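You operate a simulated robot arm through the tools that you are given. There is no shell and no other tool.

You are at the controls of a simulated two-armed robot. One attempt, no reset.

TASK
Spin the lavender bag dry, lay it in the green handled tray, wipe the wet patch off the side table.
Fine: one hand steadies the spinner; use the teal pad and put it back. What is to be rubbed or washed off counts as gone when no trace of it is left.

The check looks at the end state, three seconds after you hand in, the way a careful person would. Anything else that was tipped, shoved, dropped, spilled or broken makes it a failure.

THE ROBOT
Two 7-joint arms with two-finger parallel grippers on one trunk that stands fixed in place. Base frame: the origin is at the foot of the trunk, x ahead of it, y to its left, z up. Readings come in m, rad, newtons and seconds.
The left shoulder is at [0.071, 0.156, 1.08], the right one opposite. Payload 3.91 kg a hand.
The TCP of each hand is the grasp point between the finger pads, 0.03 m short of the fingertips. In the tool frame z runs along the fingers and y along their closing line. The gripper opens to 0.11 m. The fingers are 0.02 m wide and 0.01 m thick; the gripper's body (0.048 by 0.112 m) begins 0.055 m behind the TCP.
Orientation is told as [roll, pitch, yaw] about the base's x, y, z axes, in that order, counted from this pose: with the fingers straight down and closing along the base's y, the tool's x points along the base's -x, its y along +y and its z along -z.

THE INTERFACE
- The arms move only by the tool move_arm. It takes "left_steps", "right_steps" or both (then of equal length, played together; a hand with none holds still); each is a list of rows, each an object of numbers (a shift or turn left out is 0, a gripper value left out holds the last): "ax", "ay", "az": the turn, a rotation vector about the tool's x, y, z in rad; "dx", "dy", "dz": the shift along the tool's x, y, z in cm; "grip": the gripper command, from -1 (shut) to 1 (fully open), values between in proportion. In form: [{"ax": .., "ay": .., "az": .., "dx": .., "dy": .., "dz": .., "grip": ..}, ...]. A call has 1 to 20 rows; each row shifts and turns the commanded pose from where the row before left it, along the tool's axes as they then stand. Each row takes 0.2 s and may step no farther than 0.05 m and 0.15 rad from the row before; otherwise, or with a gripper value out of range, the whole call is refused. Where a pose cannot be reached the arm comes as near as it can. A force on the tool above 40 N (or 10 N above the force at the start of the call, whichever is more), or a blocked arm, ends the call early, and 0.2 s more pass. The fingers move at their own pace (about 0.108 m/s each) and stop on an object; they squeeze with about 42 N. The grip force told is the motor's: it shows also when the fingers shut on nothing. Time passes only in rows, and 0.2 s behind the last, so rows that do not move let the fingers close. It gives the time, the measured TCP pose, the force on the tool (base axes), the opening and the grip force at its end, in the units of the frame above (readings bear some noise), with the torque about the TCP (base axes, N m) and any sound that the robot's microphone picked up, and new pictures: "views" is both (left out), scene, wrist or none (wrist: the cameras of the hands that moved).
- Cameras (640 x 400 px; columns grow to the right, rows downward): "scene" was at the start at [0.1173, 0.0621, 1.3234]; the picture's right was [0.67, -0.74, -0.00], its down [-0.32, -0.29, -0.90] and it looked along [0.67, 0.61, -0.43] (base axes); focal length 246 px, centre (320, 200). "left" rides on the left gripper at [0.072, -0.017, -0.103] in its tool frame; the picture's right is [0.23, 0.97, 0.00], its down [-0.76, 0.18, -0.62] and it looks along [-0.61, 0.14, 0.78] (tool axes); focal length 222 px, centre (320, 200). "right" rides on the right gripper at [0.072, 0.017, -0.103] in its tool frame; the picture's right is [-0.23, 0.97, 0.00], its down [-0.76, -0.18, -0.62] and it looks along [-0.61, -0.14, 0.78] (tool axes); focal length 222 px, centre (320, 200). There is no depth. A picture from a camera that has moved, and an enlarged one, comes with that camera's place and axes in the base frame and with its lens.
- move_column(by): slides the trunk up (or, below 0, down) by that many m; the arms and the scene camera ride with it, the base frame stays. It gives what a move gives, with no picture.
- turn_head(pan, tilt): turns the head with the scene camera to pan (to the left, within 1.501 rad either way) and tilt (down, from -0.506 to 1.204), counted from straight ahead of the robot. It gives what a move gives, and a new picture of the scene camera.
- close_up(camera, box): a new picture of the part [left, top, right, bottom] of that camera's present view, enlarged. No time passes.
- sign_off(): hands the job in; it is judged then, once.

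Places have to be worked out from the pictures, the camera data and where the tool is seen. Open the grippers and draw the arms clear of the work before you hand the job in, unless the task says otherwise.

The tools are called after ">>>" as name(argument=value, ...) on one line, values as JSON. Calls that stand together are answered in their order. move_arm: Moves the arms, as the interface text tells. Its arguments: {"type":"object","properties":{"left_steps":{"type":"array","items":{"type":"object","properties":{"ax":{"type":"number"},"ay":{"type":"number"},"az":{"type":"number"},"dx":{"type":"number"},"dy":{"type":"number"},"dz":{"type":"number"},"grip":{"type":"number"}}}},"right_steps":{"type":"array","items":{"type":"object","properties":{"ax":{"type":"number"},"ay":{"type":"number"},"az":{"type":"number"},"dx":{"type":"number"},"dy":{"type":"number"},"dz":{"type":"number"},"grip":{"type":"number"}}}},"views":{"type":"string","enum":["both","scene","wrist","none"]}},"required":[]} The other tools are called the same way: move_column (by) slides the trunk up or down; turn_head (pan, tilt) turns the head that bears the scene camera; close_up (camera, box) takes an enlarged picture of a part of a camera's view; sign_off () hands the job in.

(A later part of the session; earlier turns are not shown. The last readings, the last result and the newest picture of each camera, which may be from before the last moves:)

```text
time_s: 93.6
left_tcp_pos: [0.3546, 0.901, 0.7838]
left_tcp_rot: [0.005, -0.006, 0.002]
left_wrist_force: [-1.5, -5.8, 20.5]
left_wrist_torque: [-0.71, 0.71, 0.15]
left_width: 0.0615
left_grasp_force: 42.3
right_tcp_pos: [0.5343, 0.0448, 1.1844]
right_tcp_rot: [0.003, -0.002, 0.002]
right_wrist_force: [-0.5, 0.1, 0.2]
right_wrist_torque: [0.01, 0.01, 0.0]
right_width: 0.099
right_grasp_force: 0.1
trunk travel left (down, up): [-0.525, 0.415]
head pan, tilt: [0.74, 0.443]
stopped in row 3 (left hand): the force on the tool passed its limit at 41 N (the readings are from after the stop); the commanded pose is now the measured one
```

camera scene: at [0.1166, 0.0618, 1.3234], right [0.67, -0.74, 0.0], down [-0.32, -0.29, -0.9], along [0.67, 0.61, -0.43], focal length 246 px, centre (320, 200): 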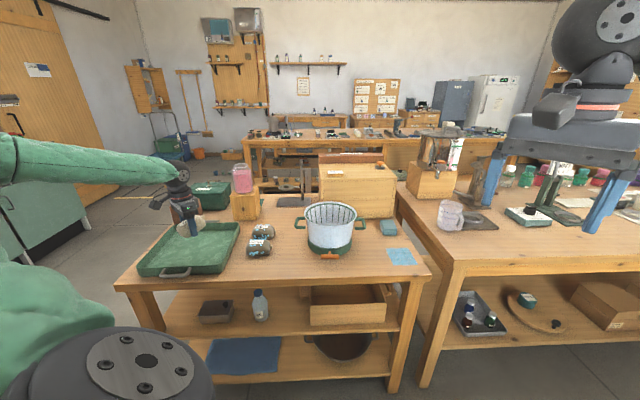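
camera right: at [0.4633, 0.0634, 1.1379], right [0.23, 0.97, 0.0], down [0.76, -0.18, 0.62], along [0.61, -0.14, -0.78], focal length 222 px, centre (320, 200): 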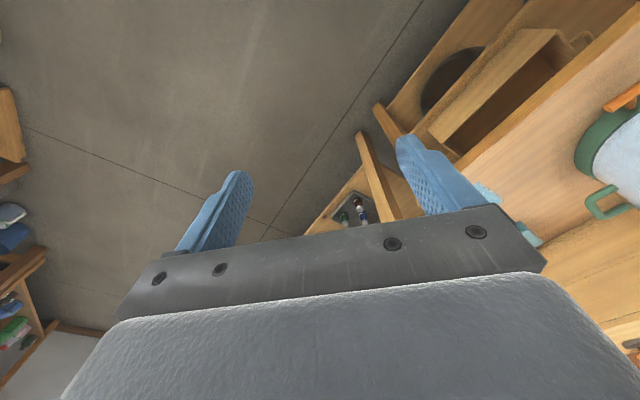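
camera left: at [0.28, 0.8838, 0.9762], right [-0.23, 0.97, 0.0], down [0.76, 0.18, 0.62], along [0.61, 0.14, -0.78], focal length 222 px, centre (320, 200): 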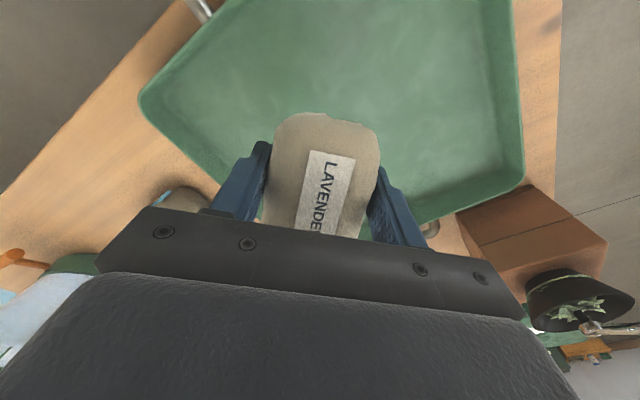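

Contact with the tray floor at TCP z=0.784. I'll ease up 2 mm, open the fingers, and rise away.

>>> move_arm(left_steps=[{"dz": -0.2}, {"grip": 0.3}, {"grip": 0.6}, {}, {"dz": -1}, {"dz": -2}, {"dz": -3}, {"dz": -4}, {"dz": -4}, {"dz": -4}, {}], views="both")

>>> close_up(camera="scene", box=[120, 170, 280, 290])

>>> close_up(camera="left", box=[160, 0, 480, 200])

```text
time_s: 96.0
left_tcp_pos: [0.3528, 0.9034, 0.9631]
left_tcp_rot: [0.003, -0.002, -0.002]
left_wrist_force: [-1.0, 0.5, 0.3]
left_wrist_torque: [0.01, 0.04, -0.02]
left_width: 0.0877
left_grasp_force: 0.0
right_tcp_pos: [0.5369, 0.0464, 1.184]
right_tcp_rot: [-0.003, -0.001, 0.002]
right_wrist_force: [-0.1, -0.7, 0.0]
right_wrist_torque: [-0.01, 0.03, 0.03]
right_width: 0.0991
right_grasp_force: 0.1
trunk travel left (down, up): [-0.525, 0.415]
head pan, tilt: [0.74, 0.443]
camera scene: at [0.1175, 0.0627, 1.3232], right [0.67, -0.74, 0.0], down [-0.32, -0.29, -0.9], along [0.67, 0.61, -0.43], focal length 246 px, centre (320, 200)
camera left: at [0.2792, 0.8859, 1.0653], right [-0.23, 0.97, 0.0], down [0.76, 0.18, 0.62], along [0.61, 0.14, -0.78], focal length 222 px, centre (320, 200)
```

scene: 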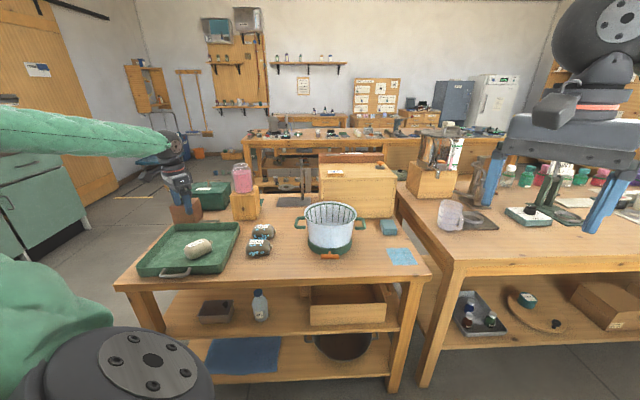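
left: 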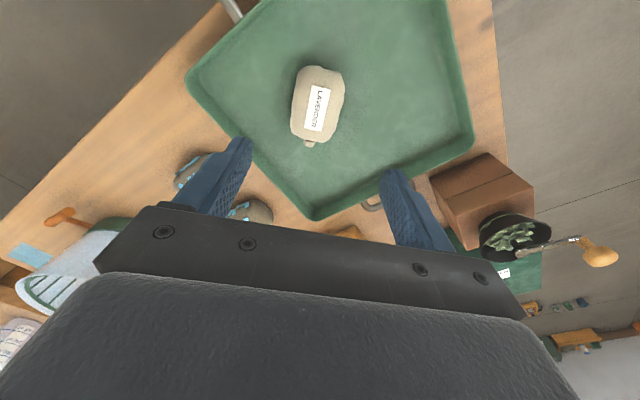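

```text
3.33 times, centred on (200, 230) of scene
camera zoom: at [0.1175, 0.0627, 1.3232], right [0.67, -0.74, 0.0], down [-0.32, -0.29, -0.9], along [0.67, 0.61, -0.43], focal length 818 px, centre (720, 100)
```

zoom: 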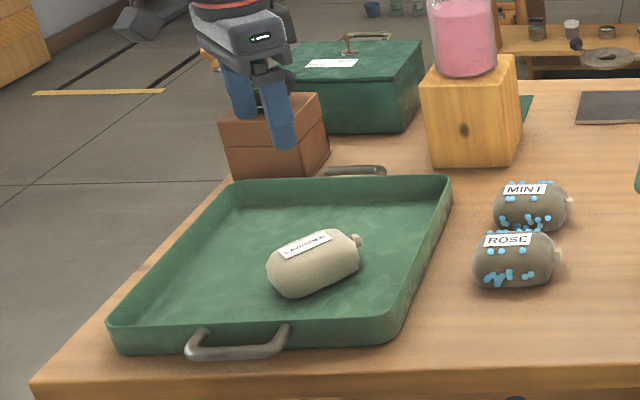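

```text
2.00 times, centred on (320, 100) of left
camera zoom: at [0.2792, 0.8859, 1.0653], right [-0.23, 0.97, 0.0], down [0.76, 0.18, 0.62], along [0.61, 0.14, -0.78], focal length 444 px, centre (320, 400)
```

zoom: 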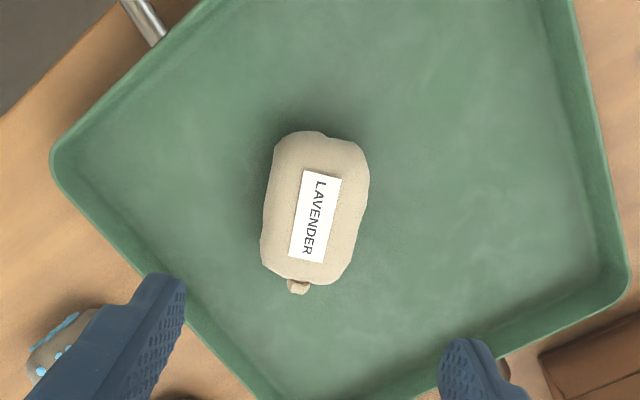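

The dry lavender bag lies in the green tray. Next the pad: it's at about (1.00, 0.464), far out, so the left hand needs a ~42° tilted reach. First I'll bring the left hand back to its neutral place and move the right hand aside.

>>> move_arm(left_steps=[{"dz": -3}, {"dx": -2.37, "dy": -3.23, "dz": -2.1}, {"dx": -2.37, "dy": -3.23, "dz": -2.1}, {"dx": -2.37, "dy": -3.23, "dz": -2.1}, {"dx": -2.37, "dy": -3.23, "dz": -2.1}, {"dx": -2.37, "dy": -3.23, "dz": -2.1}, {"dx": -2.37, "dy": -3.23, "dz": -2.1}, {"dx": -2.37, "dy": -3.23, "dz": -2.1}, {"dx": -2.37, "dy": -3.23, "dz": -2.1}, {"dx": -2.37, "dy": -3.23, "dz": -1.7}, {}], right_steps=[{}, {"dy": -3.5}, {"dy": -3.5}, {"dy": -3.5}, {"dy": -3.5}, {"dy": -3.5}, {"dy": -3.5}, {"dy": -3.5}, {}, {}, {}], views="scene")

>>> close_up(camera="scene", box=[362, 200, 442, 250])

>>> close_up(camera="scene", box=[210, 180, 402, 300])

```text
time_s: 98.4
left_tcp_pos: [0.5662, 0.615, 1.178]
left_tcp_rot: [0.001, -0.004, 0.0]
left_wrist_force: [-0.1, 0.9, 0.2]
left_wrist_torque: [-0.02, 0.0, -0.01]
left_width: 0.0884
left_grasp_force: 0.0
right_tcp_pos: [0.5342, -0.198, 1.1825]
right_tcp_rot: [-0.001, -0.003, 0.002]
right_wrist_force: [-0.1, 0.9, 1.7]
right_wrist_torque: [-0.01, -0.02, -0.02]
right_width: 0.0989
right_grasp_force: 0.1
trunk travel left (down, up): [-0.525, 0.415]
head pan, tilt: [0.74, 0.443]
camera scene: at [0.116, 0.0639, 1.3233], right [0.67, -0.74, 0.0], down [-0.32, -0.29, -0.9], along [0.67, 0.61, -0.43], focal length 246 px, centre (320, 200)
```

scene: 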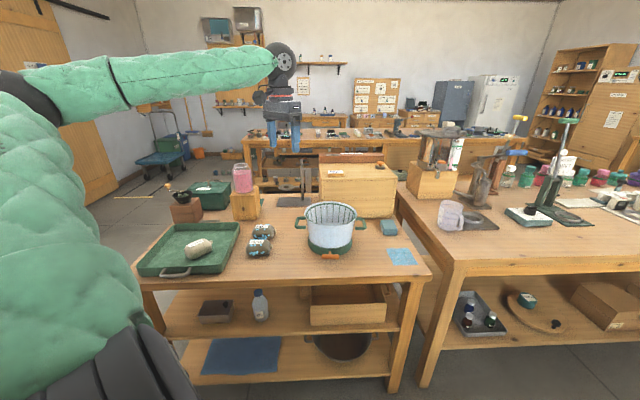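

```text
8.00 times, centred on (402, 225) of scene
camera zoom: at [0.116, 0.0639, 1.3233], right [0.67, -0.74, 0.0], down [-0.32, -0.29, -0.9], along [0.67, 0.61, -0.43], focal length 1964 px, centre (-336, 0)
```

zoom: 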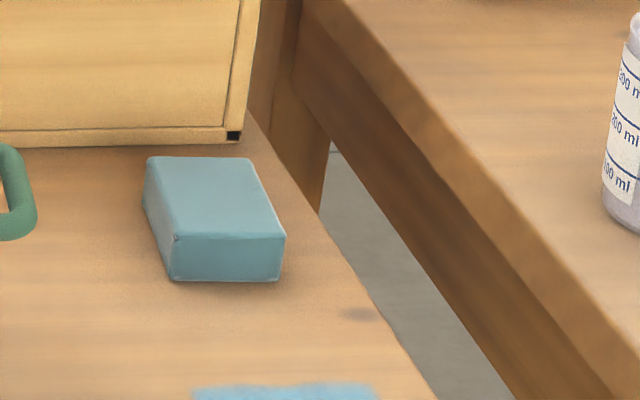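

```text
3.33 times, centred on (306, 240) of scene
camera zoom: at [0.116, 0.0639, 1.3233], right [0.67, -0.74, 0.0], down [-0.32, -0.29, -0.9], along [0.67, 0.61, -0.43], focal length 818 px, centre (367, 67)
```

zoom: 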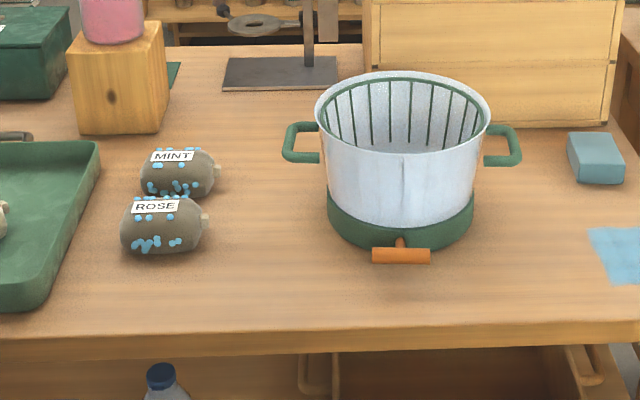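

All is in place; the pad's front edge is centred near (0.971, 0.437), width ~5.6 cm, top at 0.765. I'll lower the trunk 0.12 m so the shoulder is near wrist height for the long reach.

>>> move_column(by=-0.12)

>>> move_arm(left_steps=[{"az": -0.148}, {"az": -0.148}, {"az": -0.148}, {"az": -0.148}, {"az": -0.148}, {"ay": -0.147}, {"ay": -0.147}, {"ay": -0.147}, {"ay": -0.147}, {"ay": -0.145, "grip": 0.6}, {}], views="none")

```text
time_s: 99.9
left_tcp_pos: [0.5673, 0.6118, 1.0589]
left_tcp_rot: [0.004, -0.001, -0.001]
left_wrist_force: [1.1, -0.5, -0.9]
left_wrist_torque: [0.0, 0.0, 0.01]
left_width: 0.0881
left_grasp_force: 0.1
right_tcp_pos: [0.5365, -0.2008, 1.0613]
right_tcp_rot: [-0.001, -0.002, 0.0]
right_wrist_force: [-0.5, -1.2, 0.0]
right_wrist_torque: [0.0, 0.0, -0.01]
right_width: 0.0991
right_grasp_force: 0.1
trunk travel left (down, up): [-0.405, 0.535]
head pan, tilt: [0.74, 0.443]
```

```text
time_s: 102.3
left_tcp_pos: [0.5673, 0.6121, 1.0584]
left_tcp_rot: [-0.001, -0.738, 0.74]
left_wrist_force: [0.5, 0.3, 0.1]
left_wrist_torque: [-0.02, 0.02, 0.0]
left_width: 0.0879
left_grasp_force: 0.1
right_tcp_pos: [0.5363, -0.1992, 1.0619]
right_tcp_rot: [0.001, 0.001, 0.003]
right_wrist_force: [-0.3, -0.3, -0.9]
right_wrist_torque: [0.01, -0.02, -0.03]
right_width: 0.0989
right_grasp_force: 0.0
trunk travel left (down, up): [-0.405, 0.535]
head pan, tilt: [0.74, 0.443]
```

Yaw and tilt are set. I'll carry the left hand over, high above the spinner, toward a standoff in line with the pad.

>>> move_arm(left_steps=[{"dx": -0.403, "dy": -4.462, "dz": 1.538}, {"dx": -0.403, "dy": -4.462, "dz": 1.538}, {"dx": -0.403, "dy": -4.462, "dz": 1.538}, {"dx": -0.403, "dy": -4.462, "dz": 1.538}, {"dx": -0.403, "dy": -4.462, "dz": 1.538}, {"dx": -0.403, "dy": -4.462, "dz": 1.538}, {"dx": -0.403, "dy": -4.462, "dz": 1.538}, {"dx": -0.403, "dy": -4.462, "dz": 1.538}, {"dx": -0.403, "dy": -4.462, "dz": 1.538}, {}], views="both")

```text
time_s: 104.5
left_tcp_pos: [0.9279, 0.3963, 0.9784]
left_tcp_rot: [0.0, -0.736, 0.74]
left_wrist_force: [0.2, 0.7, 0.1]
left_wrist_torque: [-0.03, 0.02, -0.02]
left_width: 0.0879
left_grasp_force: 0.1
right_tcp_pos: [0.5353, -0.1992, 1.0615]
right_tcp_rot: [0.0, 0.0, 0.001]
right_wrist_force: [-0.9, -0.1, 0.4]
right_wrist_torque: [-0.03, -0.03, 0.01]
right_width: 0.0992
right_grasp_force: 0.1
trunk travel left (down, up): [-0.405, 0.535]
head pan, tilt: [0.74, 0.443]
camera scene: at [0.1163, 0.0619, 1.2035], right [0.67, -0.74, 0.0], down [-0.32, -0.29, -0.9], along [0.67, 0.61, -0.43], focal length 246 px, centre (320, 200)
camera left: at [0.8471, 0.3, 1.0055], right [-0.78, 0.61, -0.15], down [-0.01, 0.23, 0.97], along [0.62, 0.76, -0.17], focal length 222 px, centre (320, 200)
```

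scene: 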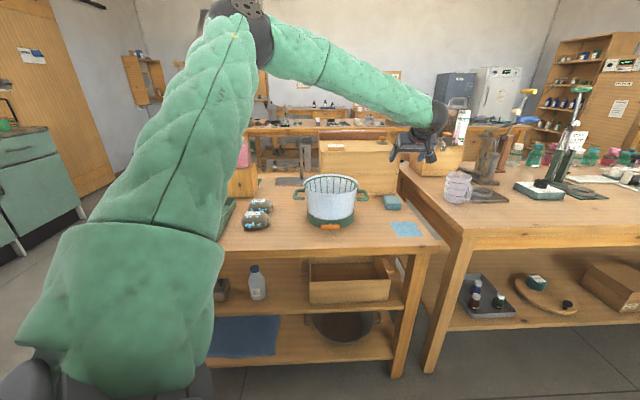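
left: 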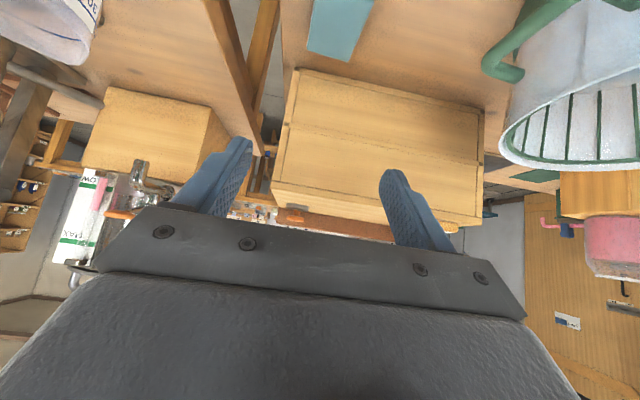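

It tracks well. I'll drop vertically by 10 cm to the standoff and look at the pad.

>>> move_arm(left_steps=[{"dx": 2.24, "dz": 2.47}, {"dx": 2.24, "dz": 2.47}, {"dx": 2.24, "dz": 2.47}, {}], views="wrist")

>>> close_up(camera="left", box=[200, 0, 440, 150])

```text
time_s: 105.5
left_tcp_pos: [0.9281, 0.3968, 0.8789]
left_tcp_rot: [0.002, -0.737, 0.74]
left_wrist_force: [0.1, -0.7, 0.8]
left_wrist_torque: [0.04, -0.01, -0.01]
left_width: 0.0879
left_grasp_force: 0.0
right_tcp_pos: [0.5359, -0.1994, 1.0621]
right_tcp_rot: [0.0, 0.001, 0.0]
right_wrist_force: [0.7, 0.6, 0.6]
right_wrist_torque: [0.01, -0.01, 0.03]
right_width: 0.099
right_grasp_force: 0.0
trunk travel left (down, up): [-0.405, 0.535]
head pan, tilt: [0.74, 0.443]
camera left: at [0.8467, 0.2999, 0.9059], right [-0.78, 0.61, -0.15], down [-0.01, 0.23, 0.97], along [0.62, 0.76, -0.17], focal length 222 px, centre (320, 200)
```

left: 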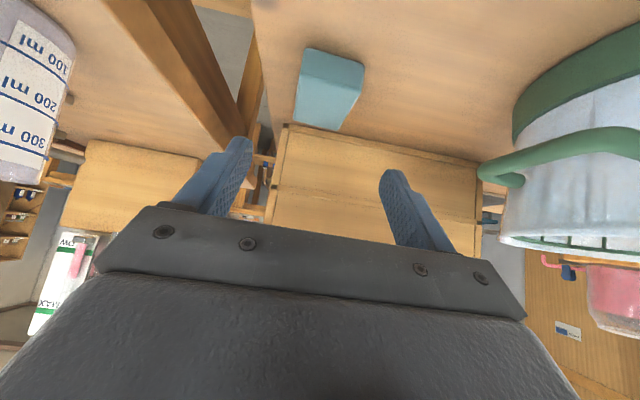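

```text
2.67 times, centred on (320, 75) of left
camera zoom: at [0.8467, 0.2999, 0.9059], right [-0.78, 0.61, -0.15], down [-0.01, 0.23, 0.97], along [0.62, 0.76, -0.17], focal length 592 px, centre (320, 533)
```

zoom: 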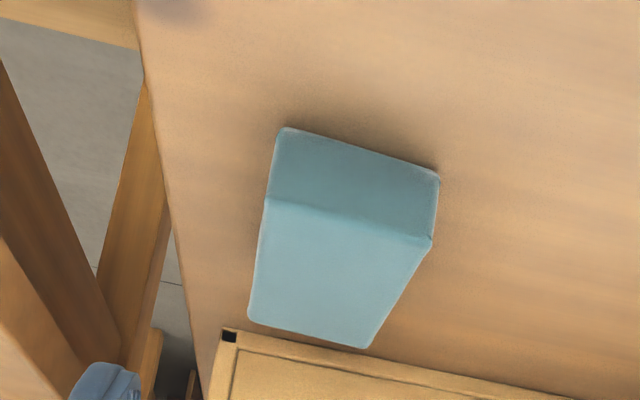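

The pad's front-bottom edge is at (0.948, 0.457)–(0.986, 0.415) from the wrist camera, matching the scene estimate. I'll align and approach along the tool axis, stopping 4 cm short.

>>> move_arm(left_steps=[{"dx": 1.63, "dy": 0.27}, {"dz": 3}, {"dz": 3}, {"dz": 3}, {}], views="wrist")

>>> close_up(camera="left", box=[160, 40, 480, 240])

>>> close_up(camera="scene", box=[350, 140, 478, 220])

```text
time_s: 106.7
left_tcp_pos: [0.9598, 0.4341, 0.8023]
left_tcp_rot: [0.001, -0.737, 0.741]
left_wrist_force: [-0.3, -0.6, 0.1]
left_wrist_torque: [0.04, 0.01, -0.02]
left_width: 0.0879
left_grasp_force: 0.1
right_tcp_pos: [0.5352, -0.2012, 1.0618]
right_tcp_rot: [0.0, -0.001, 0.003]
right_wrist_force: [0.4, 0.3, -0.2]
right_wrist_torque: [0.0, -0.02, -0.02]
right_width: 0.0991
right_grasp_force: 0.0
trunk travel left (down, up): [-0.405, 0.535]
head pan, tilt: [0.74, 0.443]
camera left: at [0.8794, 0.3367, 0.8279], right [-0.78, 0.61, -0.15], down [-0.01, 0.23, 0.97], along [0.62, 0.76, -0.17], focal length 222 px, centre (320, 200)
```

left: 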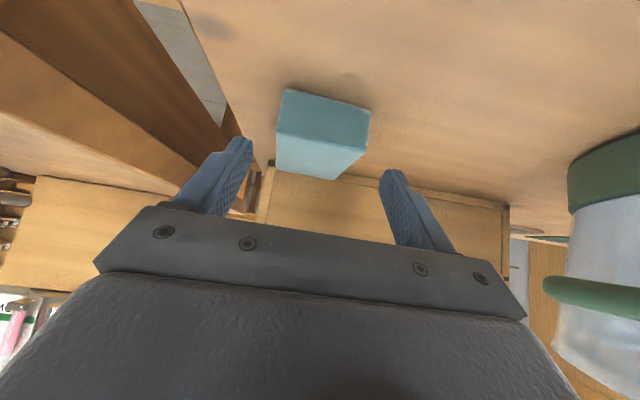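

```text
2.00 times, centred on (320, 140) of left
camera zoom: at [0.8794, 0.3367, 0.8279], right [-0.78, 0.61, -0.15], down [-0.01, 0.23, 0.97], along [0.62, 0.76, -0.17], focal length 444 px, centre (320, 320)
```

zoom: 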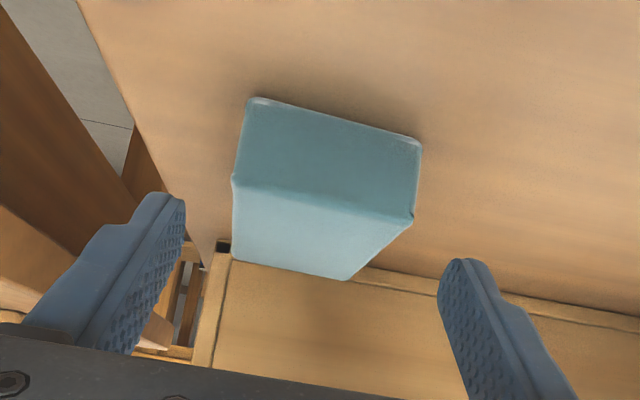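

```text
5.00 times, centred on (414, 180) of scene
camera zoom: at [0.1167, 0.0614, 1.2035], right [0.67, -0.74, 0.0], down [-0.32, -0.29, -0.9], along [0.67, 0.61, -0.43], focal length 1227 px, centre (-150, 300)
```

zoom: 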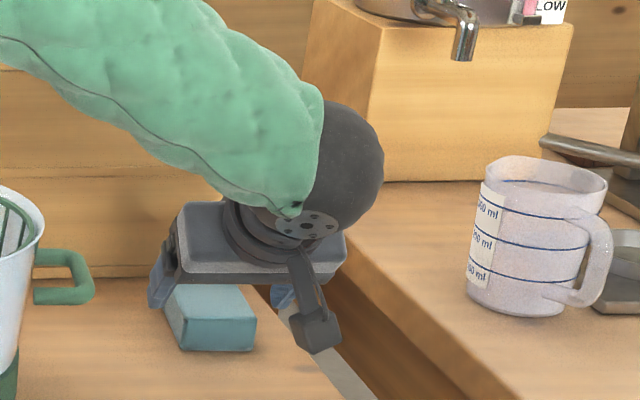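

Well aligned; a 3.4 mm lateral correction is needed. I'll apply it, slide the last 4 cm so the fingers flank the pad, and close.

>>> move_arm(left_steps=[{"dy": -0.34}, {"dz": 2}, {"dz": 1.4}, {"dz": 0.7}, {}], views="wrist")

>>> close_up(camera="left", box=[160, 40, 480, 240])

>>> close_up(camera="scene", box=[350, 140, 478, 220])

```text
time_s: 107.9
left_tcp_pos: [0.9838, 0.4478, 0.7702]
left_tcp_rot: [0.001, -0.737, 0.74]
left_wrist_force: [-0.2, -0.2, 0.7]
left_wrist_torque: [0.0, 0.03, 0.03]
left_width: 0.0882
left_grasp_force: 0.1
right_tcp_pos: [0.5352, -0.1986, 1.0616]
right_tcp_rot: [0.0, 0.0, 0.001]
right_wrist_force: [0.2, 0.0, -0.3]
right_wrist_torque: [0.02, 0.03, -0.02]
right_width: 0.0989
right_grasp_force: 0.1
trunk travel left (down, up): [-0.405, 0.535]
head pan, tilt: [0.74, 0.443]
camera left: at [0.9026, 0.352, 0.797], right [-0.78, 0.61, -0.15], down [-0.01, 0.23, 0.97], along [0.62, 0.76, -0.17], focal length 222 px, centre (320, 200)
```

left: 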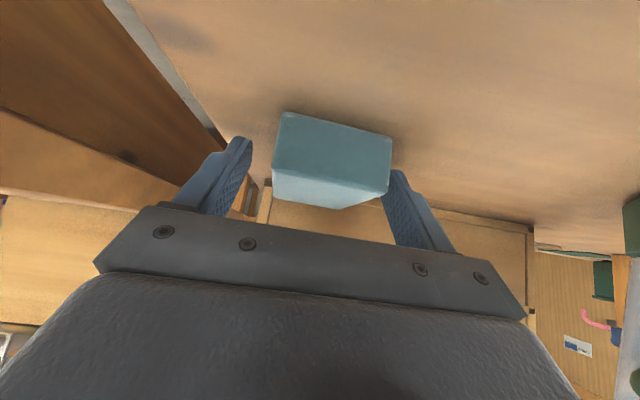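

```text
2.00 times, centred on (320, 140) of left
camera zoom: at [0.9026, 0.352, 0.797], right [-0.78, 0.61, -0.15], down [-0.01, 0.23, 0.97], along [0.62, 0.76, -0.17], focal length 444 px, centre (320, 320)
```

zoom: 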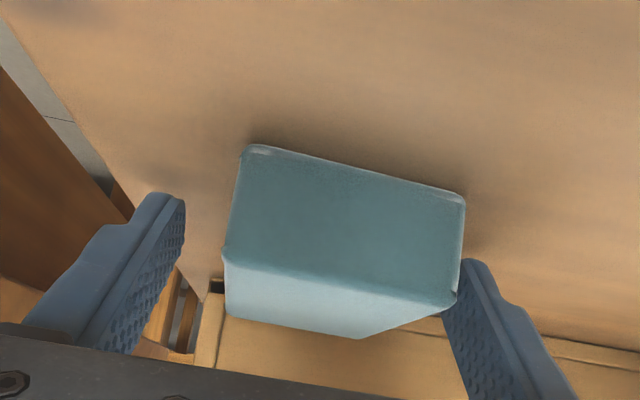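

```text
5.00 times, centred on (414, 180) of scene
camera zoom: at [0.1172, 0.0616, 1.2034], right [0.67, -0.74, 0.0], down [-0.32, -0.29, -0.9], along [0.67, 0.61, -0.43], focal length 1227 px, centre (-150, 300)
```

zoom: 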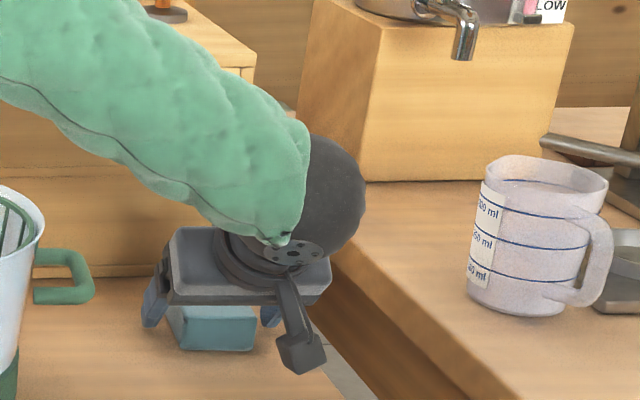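

The pad sits about 3 mm toward the image-right finger; I'll centre the hand and close.

>>> move_arm(left_steps=[{"dy": 0.3}, {}, {"grip": 0.3}, {"grip": 0.15}, {"grip": -1}, {}, {}], views="wrist")

>>> close_up(camera="left", box=[160, 40, 480, 240])

```text
time_s: 109.5
left_tcp_pos: [0.9813, 0.4507, 0.7711]
left_tcp_rot: [0.002, -0.736, 0.739]
left_wrist_force: [0.0, -0.6, 0.1]
left_wrist_torque: [-0.03, -0.03, -0.06]
left_width: 0.0592
left_grasp_force: 41.9
right_tcp_pos: [0.5358, -0.1992, 1.0615]
right_tcp_rot: [-0.001, 0.0, 0.001]
right_wrist_force: [0.2, -1.0, -0.5]
right_wrist_torque: [0.02, -0.04, -0.01]
right_width: 0.0988
right_grasp_force: 0.1
trunk travel left (down, up): [-0.405, 0.535]
head pan, tilt: [0.74, 0.443]
camera left: at [0.8999, 0.3545, 0.7968], right [-0.78, 0.61, -0.15], down [-0.01, 0.23, 0.97], along [0.62, 0.76, -0.17], focal length 222 px, centre (320, 200)
```

left: 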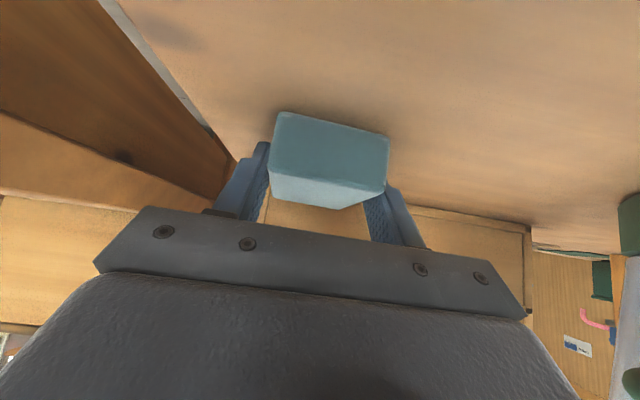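

```text
2.00 times, centred on (320, 140) of left
camera zoom: at [0.8999, 0.3545, 0.7968], right [-0.78, 0.61, -0.15], down [-0.01, 0.23, 0.97], along [0.62, 0.76, -0.17], focal length 444 px, centre (320, 320)
```

zoom: 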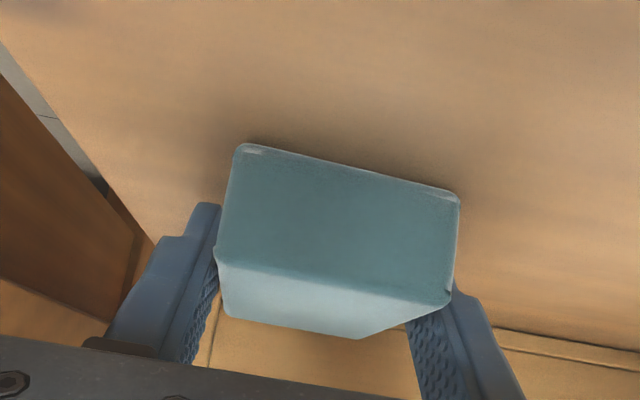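

The pad is gripped (5.9 cm). The patch spans about 9 × 10 cm around (0.87, 0.34). I'll lift the pad 3 cm and bring it over the near end of the patch.

>>> move_arm(left_steps=[{"dx": -1.01, "dz": -1.11}, {"dx": -1.01, "dz": -1.11}, {"dx": 3.23, "dy": 0.48, "dz": -2.94}, {"dx": 3.23, "dy": 0.48, "dz": -2.94}, {"dx": 3.23, "dy": 0.48, "dz": -2.94}, {"dx": 3.23, "dy": 0.48, "dz": -2.94}, {"dx": 3.23, "dy": 0.48, "dz": -2.94}, {}], views="both")

>>> close_up(camera="scene", box=[350, 160, 478, 240])

>>> close_up(camera="left", box=[160, 40, 480, 240])

```text
time_s: 111.3
left_tcp_pos: [0.8009, 0.3205, 0.7987]
left_tcp_rot: [0.002, -0.734, 0.741]
left_wrist_force: [0.8, 0.2, -0.3]
left_wrist_torque: [-0.02, 0.03, 0.0]
left_width: 0.0591
left_grasp_force: 41.9
right_tcp_pos: [0.5369, -0.2, 1.0615]
right_tcp_rot: [-0.001, 0.0, 0.003]
right_wrist_force: [0.2, -0.5, 0.8]
right_wrist_torque: [-0.01, 0.0, -0.01]
right_width: 0.099
right_grasp_force: 0.0
trunk travel left (down, up): [-0.405, 0.535]
head pan, tilt: [0.74, 0.443]
camera scene: at [0.1177, 0.062, 1.2032], right [0.67, -0.74, 0.0], down [-0.32, -0.29, -0.9], along [0.67, 0.61, -0.43], focal length 246 px, centre (320, 200)
camera left: at [0.7207, 0.2248, 0.8262], right [-0.78, 0.61, -0.15], down [-0.01, 0.23, 0.97], along [0.62, 0.76, -0.17], focal length 222 px, centre (320, 200)
```

scene: 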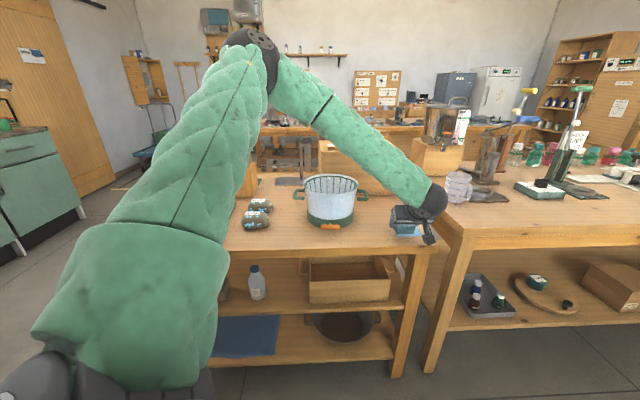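
left: 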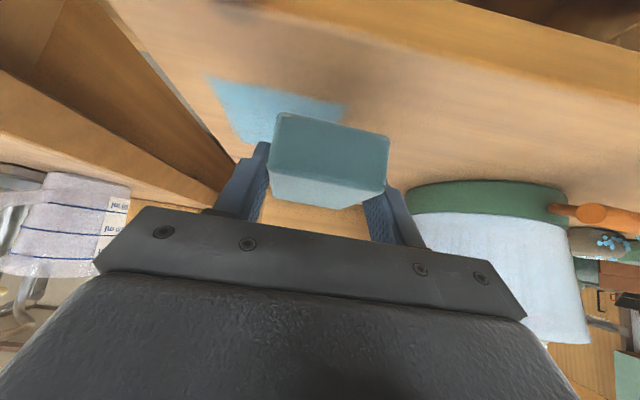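

```text
5.00 times, centred on (414, 200) of scene
camera zoom: at [0.1177, 0.062, 1.2032], right [0.67, -0.74, 0.0], down [-0.32, -0.29, -0.9], along [0.67, 0.61, -0.43], focal length 1227 px, centre (-150, 200)
```

zoom: 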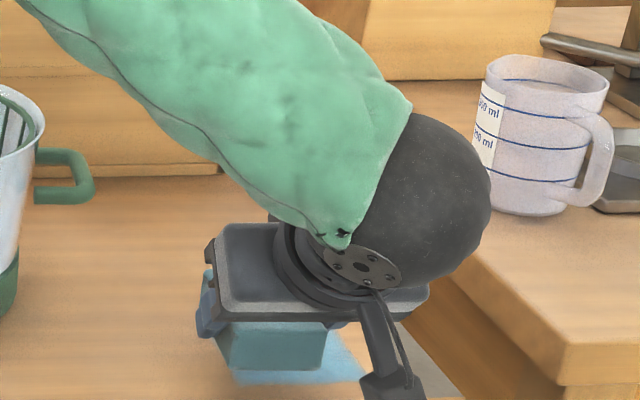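

```text
2.00 times, centred on (320, 140) of left
camera zoom: at [0.7207, 0.2248, 0.8262], right [-0.78, 0.61, -0.15], down [-0.01, 0.23, 0.97], along [0.62, 0.76, -0.17], focal length 444 px, centre (320, 320)
```

zoom: 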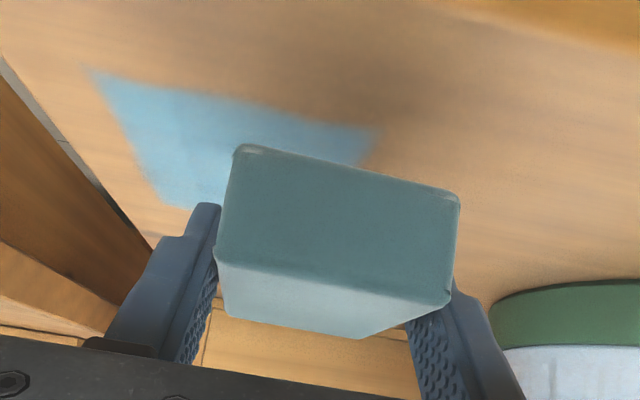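

The patch edges measured from here match. The pad is over its near-left part; I'll lower it to light contact and check the force.

>>> move_arm(left_steps=[{"dx": 1.0, "dz": 1.1}, {"dx": 0.74, "dz": 0.81}, {"dx": 0.2, "dz": 0.22}, {}], views="none")

```text
time_s: 112.3
left_tcp_pos: [0.8026, 0.3214, 0.7723]
left_tcp_rot: [0.002, -0.734, 0.741]
left_wrist_force: [-0.7, 0.9, 0.5]
left_wrist_torque: [0.03, -0.01, -0.01]
left_width: 0.0588
left_grasp_force: 42.1
right_tcp_pos: [0.5358, -0.1994, 1.0616]
right_tcp_rot: [0.0, 0.0, 0.002]
right_wrist_force: [0.4, 0.1, 0.1]
right_wrist_torque: [0.01, -0.02, 0.0]
right_width: 0.0989
right_grasp_force: 0.1
trunk travel left (down, up): [-0.405, 0.535]
head pan, tilt: [0.74, 0.443]
```

No contact yet; I'll go down in 1–1.5 mm steps until the force shows.

>>> move_arm(left_steps=[{"dx": 0.1, "dz": 0.11}, {"dx": 0.1, "dz": 0.11}, {}], views="none")

```text
time_s: 113.1
left_tcp_pos: [0.8026, 0.3204, 0.7707]
left_tcp_rot: [-0.002, -0.737, 0.741]
left_wrist_force: [-0.6, 0.5, 1.7]
left_wrist_torque: [-0.06, -0.06, 0.0]
left_width: 0.059
left_grasp_force: 42.1
right_tcp_pos: [0.5365, -0.1996, 1.0622]
right_tcp_rot: [0.0, 0.0, 0.003]
right_wrist_force: [0.0, -0.6, -0.3]
right_wrist_torque: [-0.01, 0.0, 0.02]
right_width: 0.0991
right_grasp_force: 0.0
trunk travel left (down, up): [-0.405, 0.535]
head pan, tilt: [0.74, 0.443]
```

Contact begins at z≈0.7705. I'll press about 1 mm more and wipe the first lane forward and back.

>>> move_arm(left_steps=[{"dx": 0.08, "dz": 0.09}, {"dx": -1.48, "dz": 1.35}, {"dx": -1.48, "dz": 1.35}, {"dx": -1.48, "dz": 1.35}, {"dx": -1.48, "dz": 1.35}, {"dx": -1.48, "dz": 1.35}, {"dx": 1.48, "dz": -1.35}, {"dx": 1.48, "dz": -1.35}, {"dx": 1.48, "dz": -1.35}, {"dx": 1.48, "dz": -1.35}, {"dx": 1.48, "dz": -1.35}, {}], views="wrist")

>>> close_up(camera="left", box=[160, 40, 480, 240])

```text
time_s: 115.7
left_tcp_pos: [0.8011, 0.32, 0.7696]
left_tcp_rot: [0.0, -0.735, 0.74]
left_wrist_force: [4.6, 6.4, 20.7]
left_wrist_torque: [0.18, -0.26, -0.03]
left_width: 0.059
left_grasp_force: 42.0
right_tcp_pos: [0.5341, -0.1996, 1.0629]
right_tcp_rot: [-0.001, -0.002, 0.002]
right_wrist_force: [0.2, -0.7, 0.3]
right_wrist_torque: [0.0, 0.03, 0.01]
right_width: 0.099
right_grasp_force: 0.0
trunk travel left (down, up): [-0.405, 0.535]
head pan, tilt: [0.74, 0.443]
camera left: at [0.7204, 0.2239, 0.7964], right [-0.78, 0.61, -0.15], down [-0.01, 0.23, 0.97], along [0.62, 0.76, -0.17], focal length 222 px, centre (320, 200)
```

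left: 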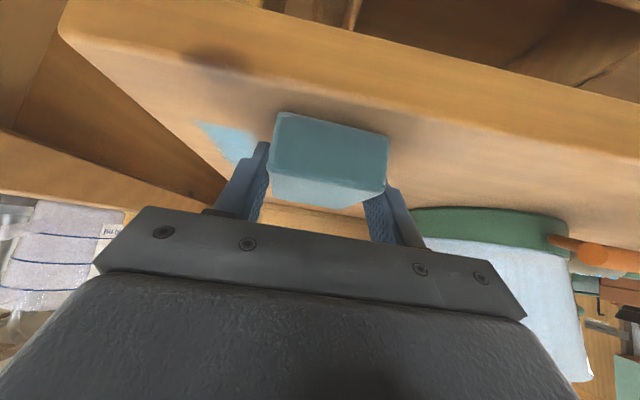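

```text
2.00 times, centred on (320, 140) of left
camera zoom: at [0.7204, 0.2239, 0.7964], right [-0.78, 0.61, -0.15], down [-0.01, 0.23, 0.97], along [0.62, 0.76, -0.17], focal length 444 px, centre (320, 320)
```

zoom: 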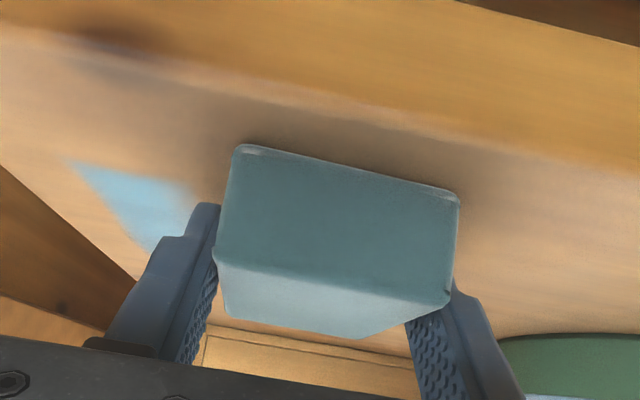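

The first lane is clean where the pad passed. I'll ease the pressure slightly, shift 3.5 cm right, and wipe the second lane forward and back.

>>> move_arm(left_steps=[{"dx": -0.04, "dz": -0.045}, {"dy": -1.75}, {"dy": -1.75}, {"dx": -1.48, "dz": 1.35}, {"dx": -1.48, "dz": 1.35}, {"dx": -1.48, "dz": 1.35}, {"dx": -1.48, "dz": 1.35}, {"dx": -1.48, "dz": 1.35}, {"dx": 1.48, "dz": -1.35}, {"dx": 1.48, "dz": -1.35}, {"dx": 1.48, "dz": -1.35}, {"dx": 1.48, "dz": -1.35}, {"dx": 1.48, "dz": -1.35}, {}], views="wrist")

>>> close_up(camera="left", box=[160, 40, 480, 240])

```text
time_s: 118.7
left_tcp_pos: [0.8274, 0.2934, 0.7701]
left_tcp_rot: [0.001, -0.737, 0.74]
left_wrist_force: [0.7, 2.3, 6.7]
left_wrist_torque: [0.04, -0.08, 0.0]
left_width: 0.0587
left_grasp_force: 42.0
right_tcp_pos: [0.5355, -0.1992, 1.0615]
right_tcp_rot: [0.001, 0.0, 0.001]
right_wrist_force: [0.2, 1.2, -0.1]
right_wrist_torque: [-0.01, 0.02, 0.01]
right_width: 0.099
right_grasp_force: 0.0
trunk travel left (down, up): [-0.405, 0.535]
head pan, tilt: [0.74, 0.443]
camera left: at [0.7468, 0.197, 0.7965], right [-0.78, 0.61, -0.15], down [-0.01, 0.23, 0.97], along [0.62, 0.76, -0.17], focal length 222 px, centre (320, 200)
```

left: 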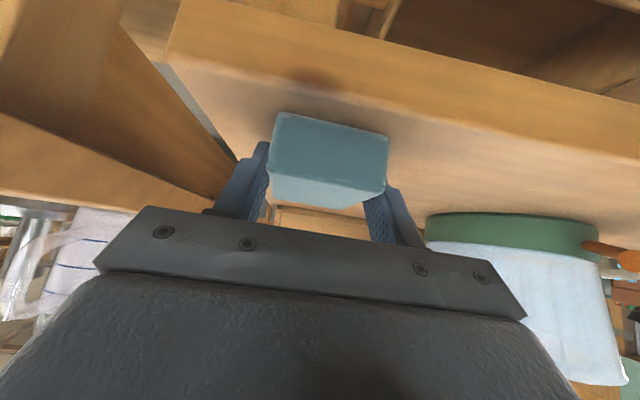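

```text
2.00 times, centred on (320, 140) of left
camera zoom: at [0.7468, 0.197, 0.7965], right [-0.78, 0.61, -0.15], down [-0.01, 0.23, 0.97], along [0.62, 0.76, -0.17], focal length 444 px, centre (320, 320)
```

zoom: 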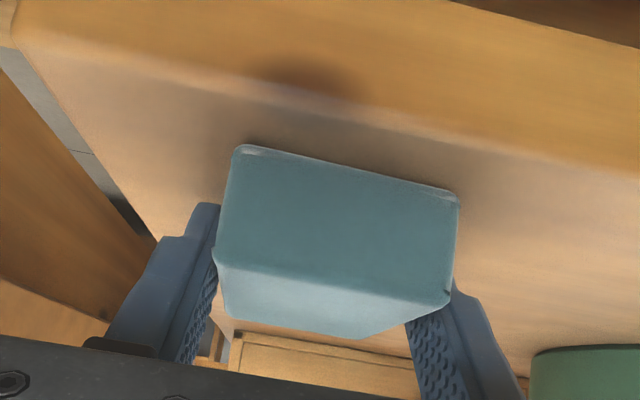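

No blue is visible to the left now. I'll do a third lane 3 cm further right for the patch's right edge.

>>> move_arm(left_steps=[{"dy": -1.5}, {"dy": -1.5}, {"dx": -1.48, "dz": 1.35}, {"dx": -1.48, "dz": 1.35}, {"dx": -1.48, "dz": 1.35}, {"dx": -1.48, "dz": 1.35}, {"dx": -1.48, "dz": 1.35}, {"dx": -0.74, "dz": 0.67}, {"dx": 1.48, "dz": -1.35}, {"dx": 1.48, "dz": -1.35}, {"dx": 1.48, "dz": -1.35}, {"dx": 1.48, "dz": -1.35}, {"dx": 1.48, "dz": -1.35}, {"dx": 0.74, "dz": -0.67}, {}], views="wrist")

```text
time_s: 121.9
left_tcp_pos: [0.8453, 0.2723, 0.7695]
left_tcp_rot: [0.002, -0.738, 0.741]
left_wrist_force: [-0.5, 0.3, -0.5]
left_wrist_torque: [-0.02, 0.02, 0.0]
left_width: 0.0589
left_grasp_force: 41.7
right_tcp_pos: [0.537, -0.1996, 1.0619]
right_tcp_rot: [0.001, 0.0, 0.002]
right_wrist_force: [0.0, 0.2, -0.7]
right_wrist_torque: [0.0, -0.01, 0.0]
right_width: 0.0991
right_grasp_force: 0.0
trunk travel left (down, up): [-0.405, 0.535]
head pan, tilt: [0.74, 0.443]
camera left: at [0.7657, 0.1761, 0.797], right [-0.78, 0.61, -0.15], down [-0.01, 0.23, 0.97], along [0.62, 0.76, -0.17], focal length 222 px, centre (320, 200)
```

left: 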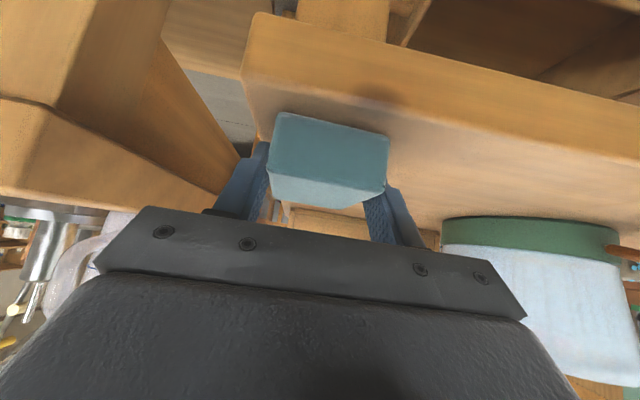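

The contact force fell to about zero in that lane, so I'll lift the pad 8 cm and inspect the area with both cameras.

>>> move_arm(left_steps=[{"dx": -1.8, "dz": -1.97}, {"dx": -1.8, "dz": -1.97}, {"dx": -1.8, "dz": -1.97}, {"dx": -1.8, "dz": -1.97}, {}], views="both")

>>> close_up(camera="left", box=[120, 0, 520, 250])

>>> close_up(camera="scene", box=[370, 195, 450, 245])

```text
time_s: 123.1
left_tcp_pos: [0.8477, 0.2724, 0.8744]
left_tcp_rot: [0.002, -0.734, 0.74]
left_wrist_force: [0.0, 0.2, -0.4]
left_wrist_torque: [-0.01, 0.0, -0.02]
left_width: 0.0588
left_grasp_force: 41.9
right_tcp_pos: [0.5361, -0.1992, 1.0622]
right_tcp_rot: [0.001, 0.0, 0.002]
right_wrist_force: [0.2, 0.7, -0.5]
right_wrist_torque: [0.01, 0.04, -0.03]
right_width: 0.099
right_grasp_force: 0.1
trunk travel left (down, up): [-0.405, 0.535]
head pan, tilt: [0.74, 0.443]
camera scene: at [0.1177, 0.0618, 1.2032], right [0.67, -0.74, 0.0], down [-0.32, -0.29, -0.9], along [0.67, 0.61, -0.43], focal length 246 px, centre (320, 200)
camera left: at [0.7674, 0.1767, 0.9011], right [-0.78, 0.61, -0.15], down [-0.01, 0.23, 0.97], along [0.62, 0.76, -0.17], focal length 222 px, centre (320, 200)
```

scene: 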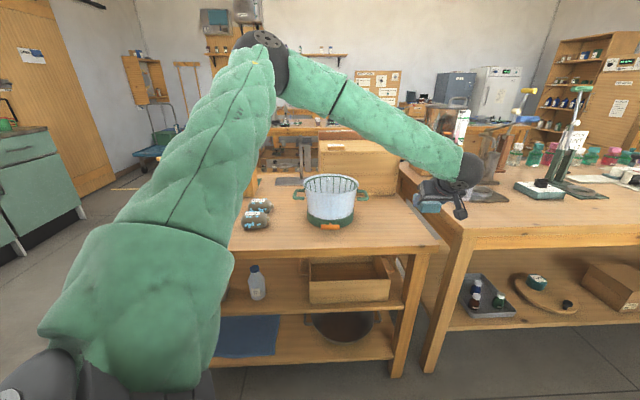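
left: 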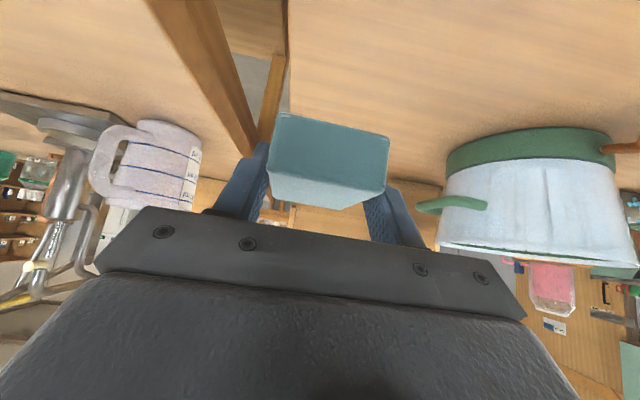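

```text
1.60 times, centred on (320, 125) of left
camera zoom: at [0.7674, 0.1767, 0.9011], right [-0.78, 0.61, -0.15], down [-0.01, 0.23, 0.97], along [0.62, 0.76, -0.17], focal length 355 px, centre (320, 320)
```

zoom: 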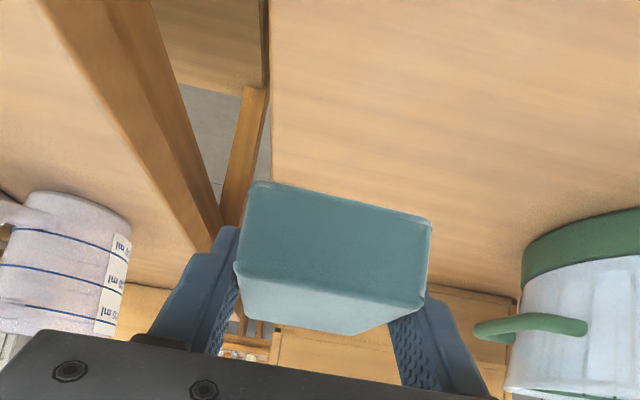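

```text
8.00 times, centred on (410, 220) of scene
camera zoom: at [0.1177, 0.0618, 1.2032], right [0.67, -0.74, 0.0], down [-0.32, -0.29, -0.9], along [0.67, 0.61, -0.43], focal length 1964 px, centre (-400, 40)
```

zoom: 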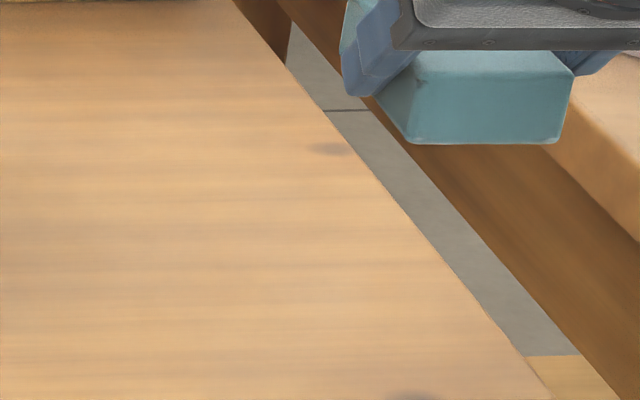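

The patch area is completely clean in both views. Now I'll take the pad back to its spot, stopping about 3 cm above the table.

>>> move_arm(left_steps=[{"dx": -1.863, "dy": 0.692, "dz": 3.372}, {"dx": -1.863, "dy": 0.692, "dz": 3.372}, {"dx": -1.863, "dy": 0.692, "dz": 3.372}, {"dx": -1.863, "dy": 0.692, "dz": 3.372}, {"dx": -1.863, "dy": 0.692, "dz": 3.372}, {"dx": -1.863, "dy": 0.692, "dz": 3.372}, {}], views="wrist")

>>> close_up(camera="scene", box=[350, 150, 478, 230])

```text
time_s: 124.7
left_tcp_pos: [0.9817, 0.4492, 0.802]
left_tcp_rot: [0.003, -0.734, 0.741]
left_wrist_force: [-0.1, -0.1, 0.1]
left_wrist_torque: [-0.01, 0.01, 0.0]
left_width: 0.0588
left_grasp_force: 41.4
right_tcp_pos: [0.5362, -0.1998, 1.0608]
right_tcp_rot: [0.0, -0.001, 0.003]
right_wrist_force: [-0.2, 0.2, -0.1]
right_wrist_torque: [0.0, 0.01, 0.03]
right_width: 0.099
right_grasp_force: 0.1
trunk travel left (down, up): [-0.405, 0.535]
head pan, tilt: [0.74, 0.443]
camera left: at [0.901, 0.3534, 0.8283], right [-0.78, 0.61, -0.15], down [-0.01, 0.23, 0.97], along [0.62, 0.76, -0.17], focal length 222 px, centre (320, 200)
```

left: 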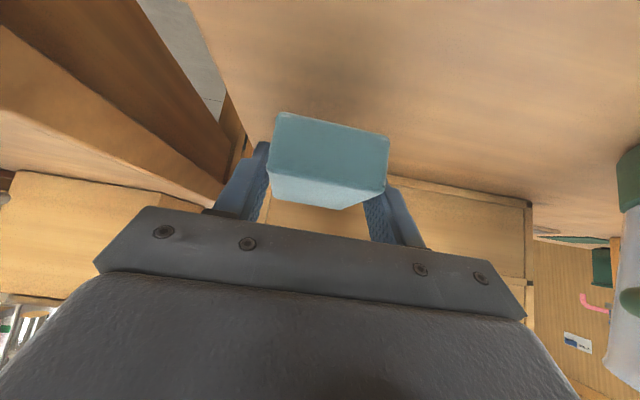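

```text
5.00 times, centred on (414, 190) of scene
camera zoom: at [0.117, 0.0614, 1.2034], right [0.67, -0.74, 0.0], down [-0.32, -0.29, -0.9], along [0.67, 0.61, -0.43], focal length 1227 px, centre (-150, 250)
```

zoom: 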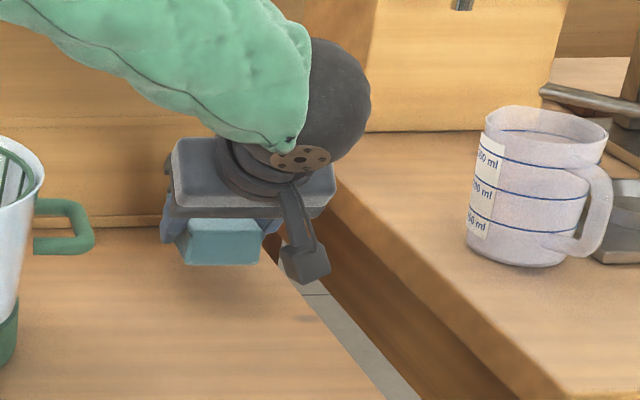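

Positioned over its old place. I'll lower it gently to touch.

>>> move_arm(left_steps=[{"dx": 0.9, "dz": 1.0}, {"dx": 0.8, "dz": 0.87}, {"dx": 0.2, "dz": 0.22}, {"dx": 0.1, "dz": 0.11}, {}], views="none")

```text
time_s: 125.9
left_tcp_pos: [0.9817, 0.4516, 0.771]
left_tcp_rot: [0.002, -0.737, 0.739]
left_wrist_force: [0.2, -0.3, -0.8]
left_wrist_torque: [0.02, 0.02, 0.02]
left_width: 0.059
left_grasp_force: 42.1
right_tcp_pos: [0.5361, -0.2001, 1.0615]
right_tcp_rot: [0.001, 0.0, 0.002]
right_wrist_force: [-0.2, 0.3, -0.2]
right_wrist_torque: [0.0, -0.06, 0.02]
right_width: 0.099
right_grasp_force: 0.1
trunk travel left (down, up): [-0.405, 0.535]
head pan, tilt: [0.74, 0.443]
```

>>> move_arm(left_steps=[{"dx": 0.07, "dz": 0.07}, {"dx": 0.07, "dz": 0.07}, {}], views="none")

```text
time_s: 126.7
left_tcp_pos: [0.9821, 0.4508, 0.7688]
left_tcp_rot: [0.0, -0.737, 0.741]
left_wrist_force: [1.2, 2.0, 3.2]
left_wrist_torque: [0.02, -0.03, 0.02]
left_width: 0.059
left_grasp_force: 42.1
right_tcp_pos: [0.5356, -0.1996, 1.0622]
right_tcp_rot: [-0.001, -0.001, 0.001]
right_wrist_force: [-0.8, 0.1, -0.1]
right_wrist_torque: [0.02, -0.02, 0.03]
right_width: 0.0989
right_grasp_force: 0.1
trunk travel left (down, up): [-0.405, 0.535]
head pan, tilt: [0.74, 0.443]
```

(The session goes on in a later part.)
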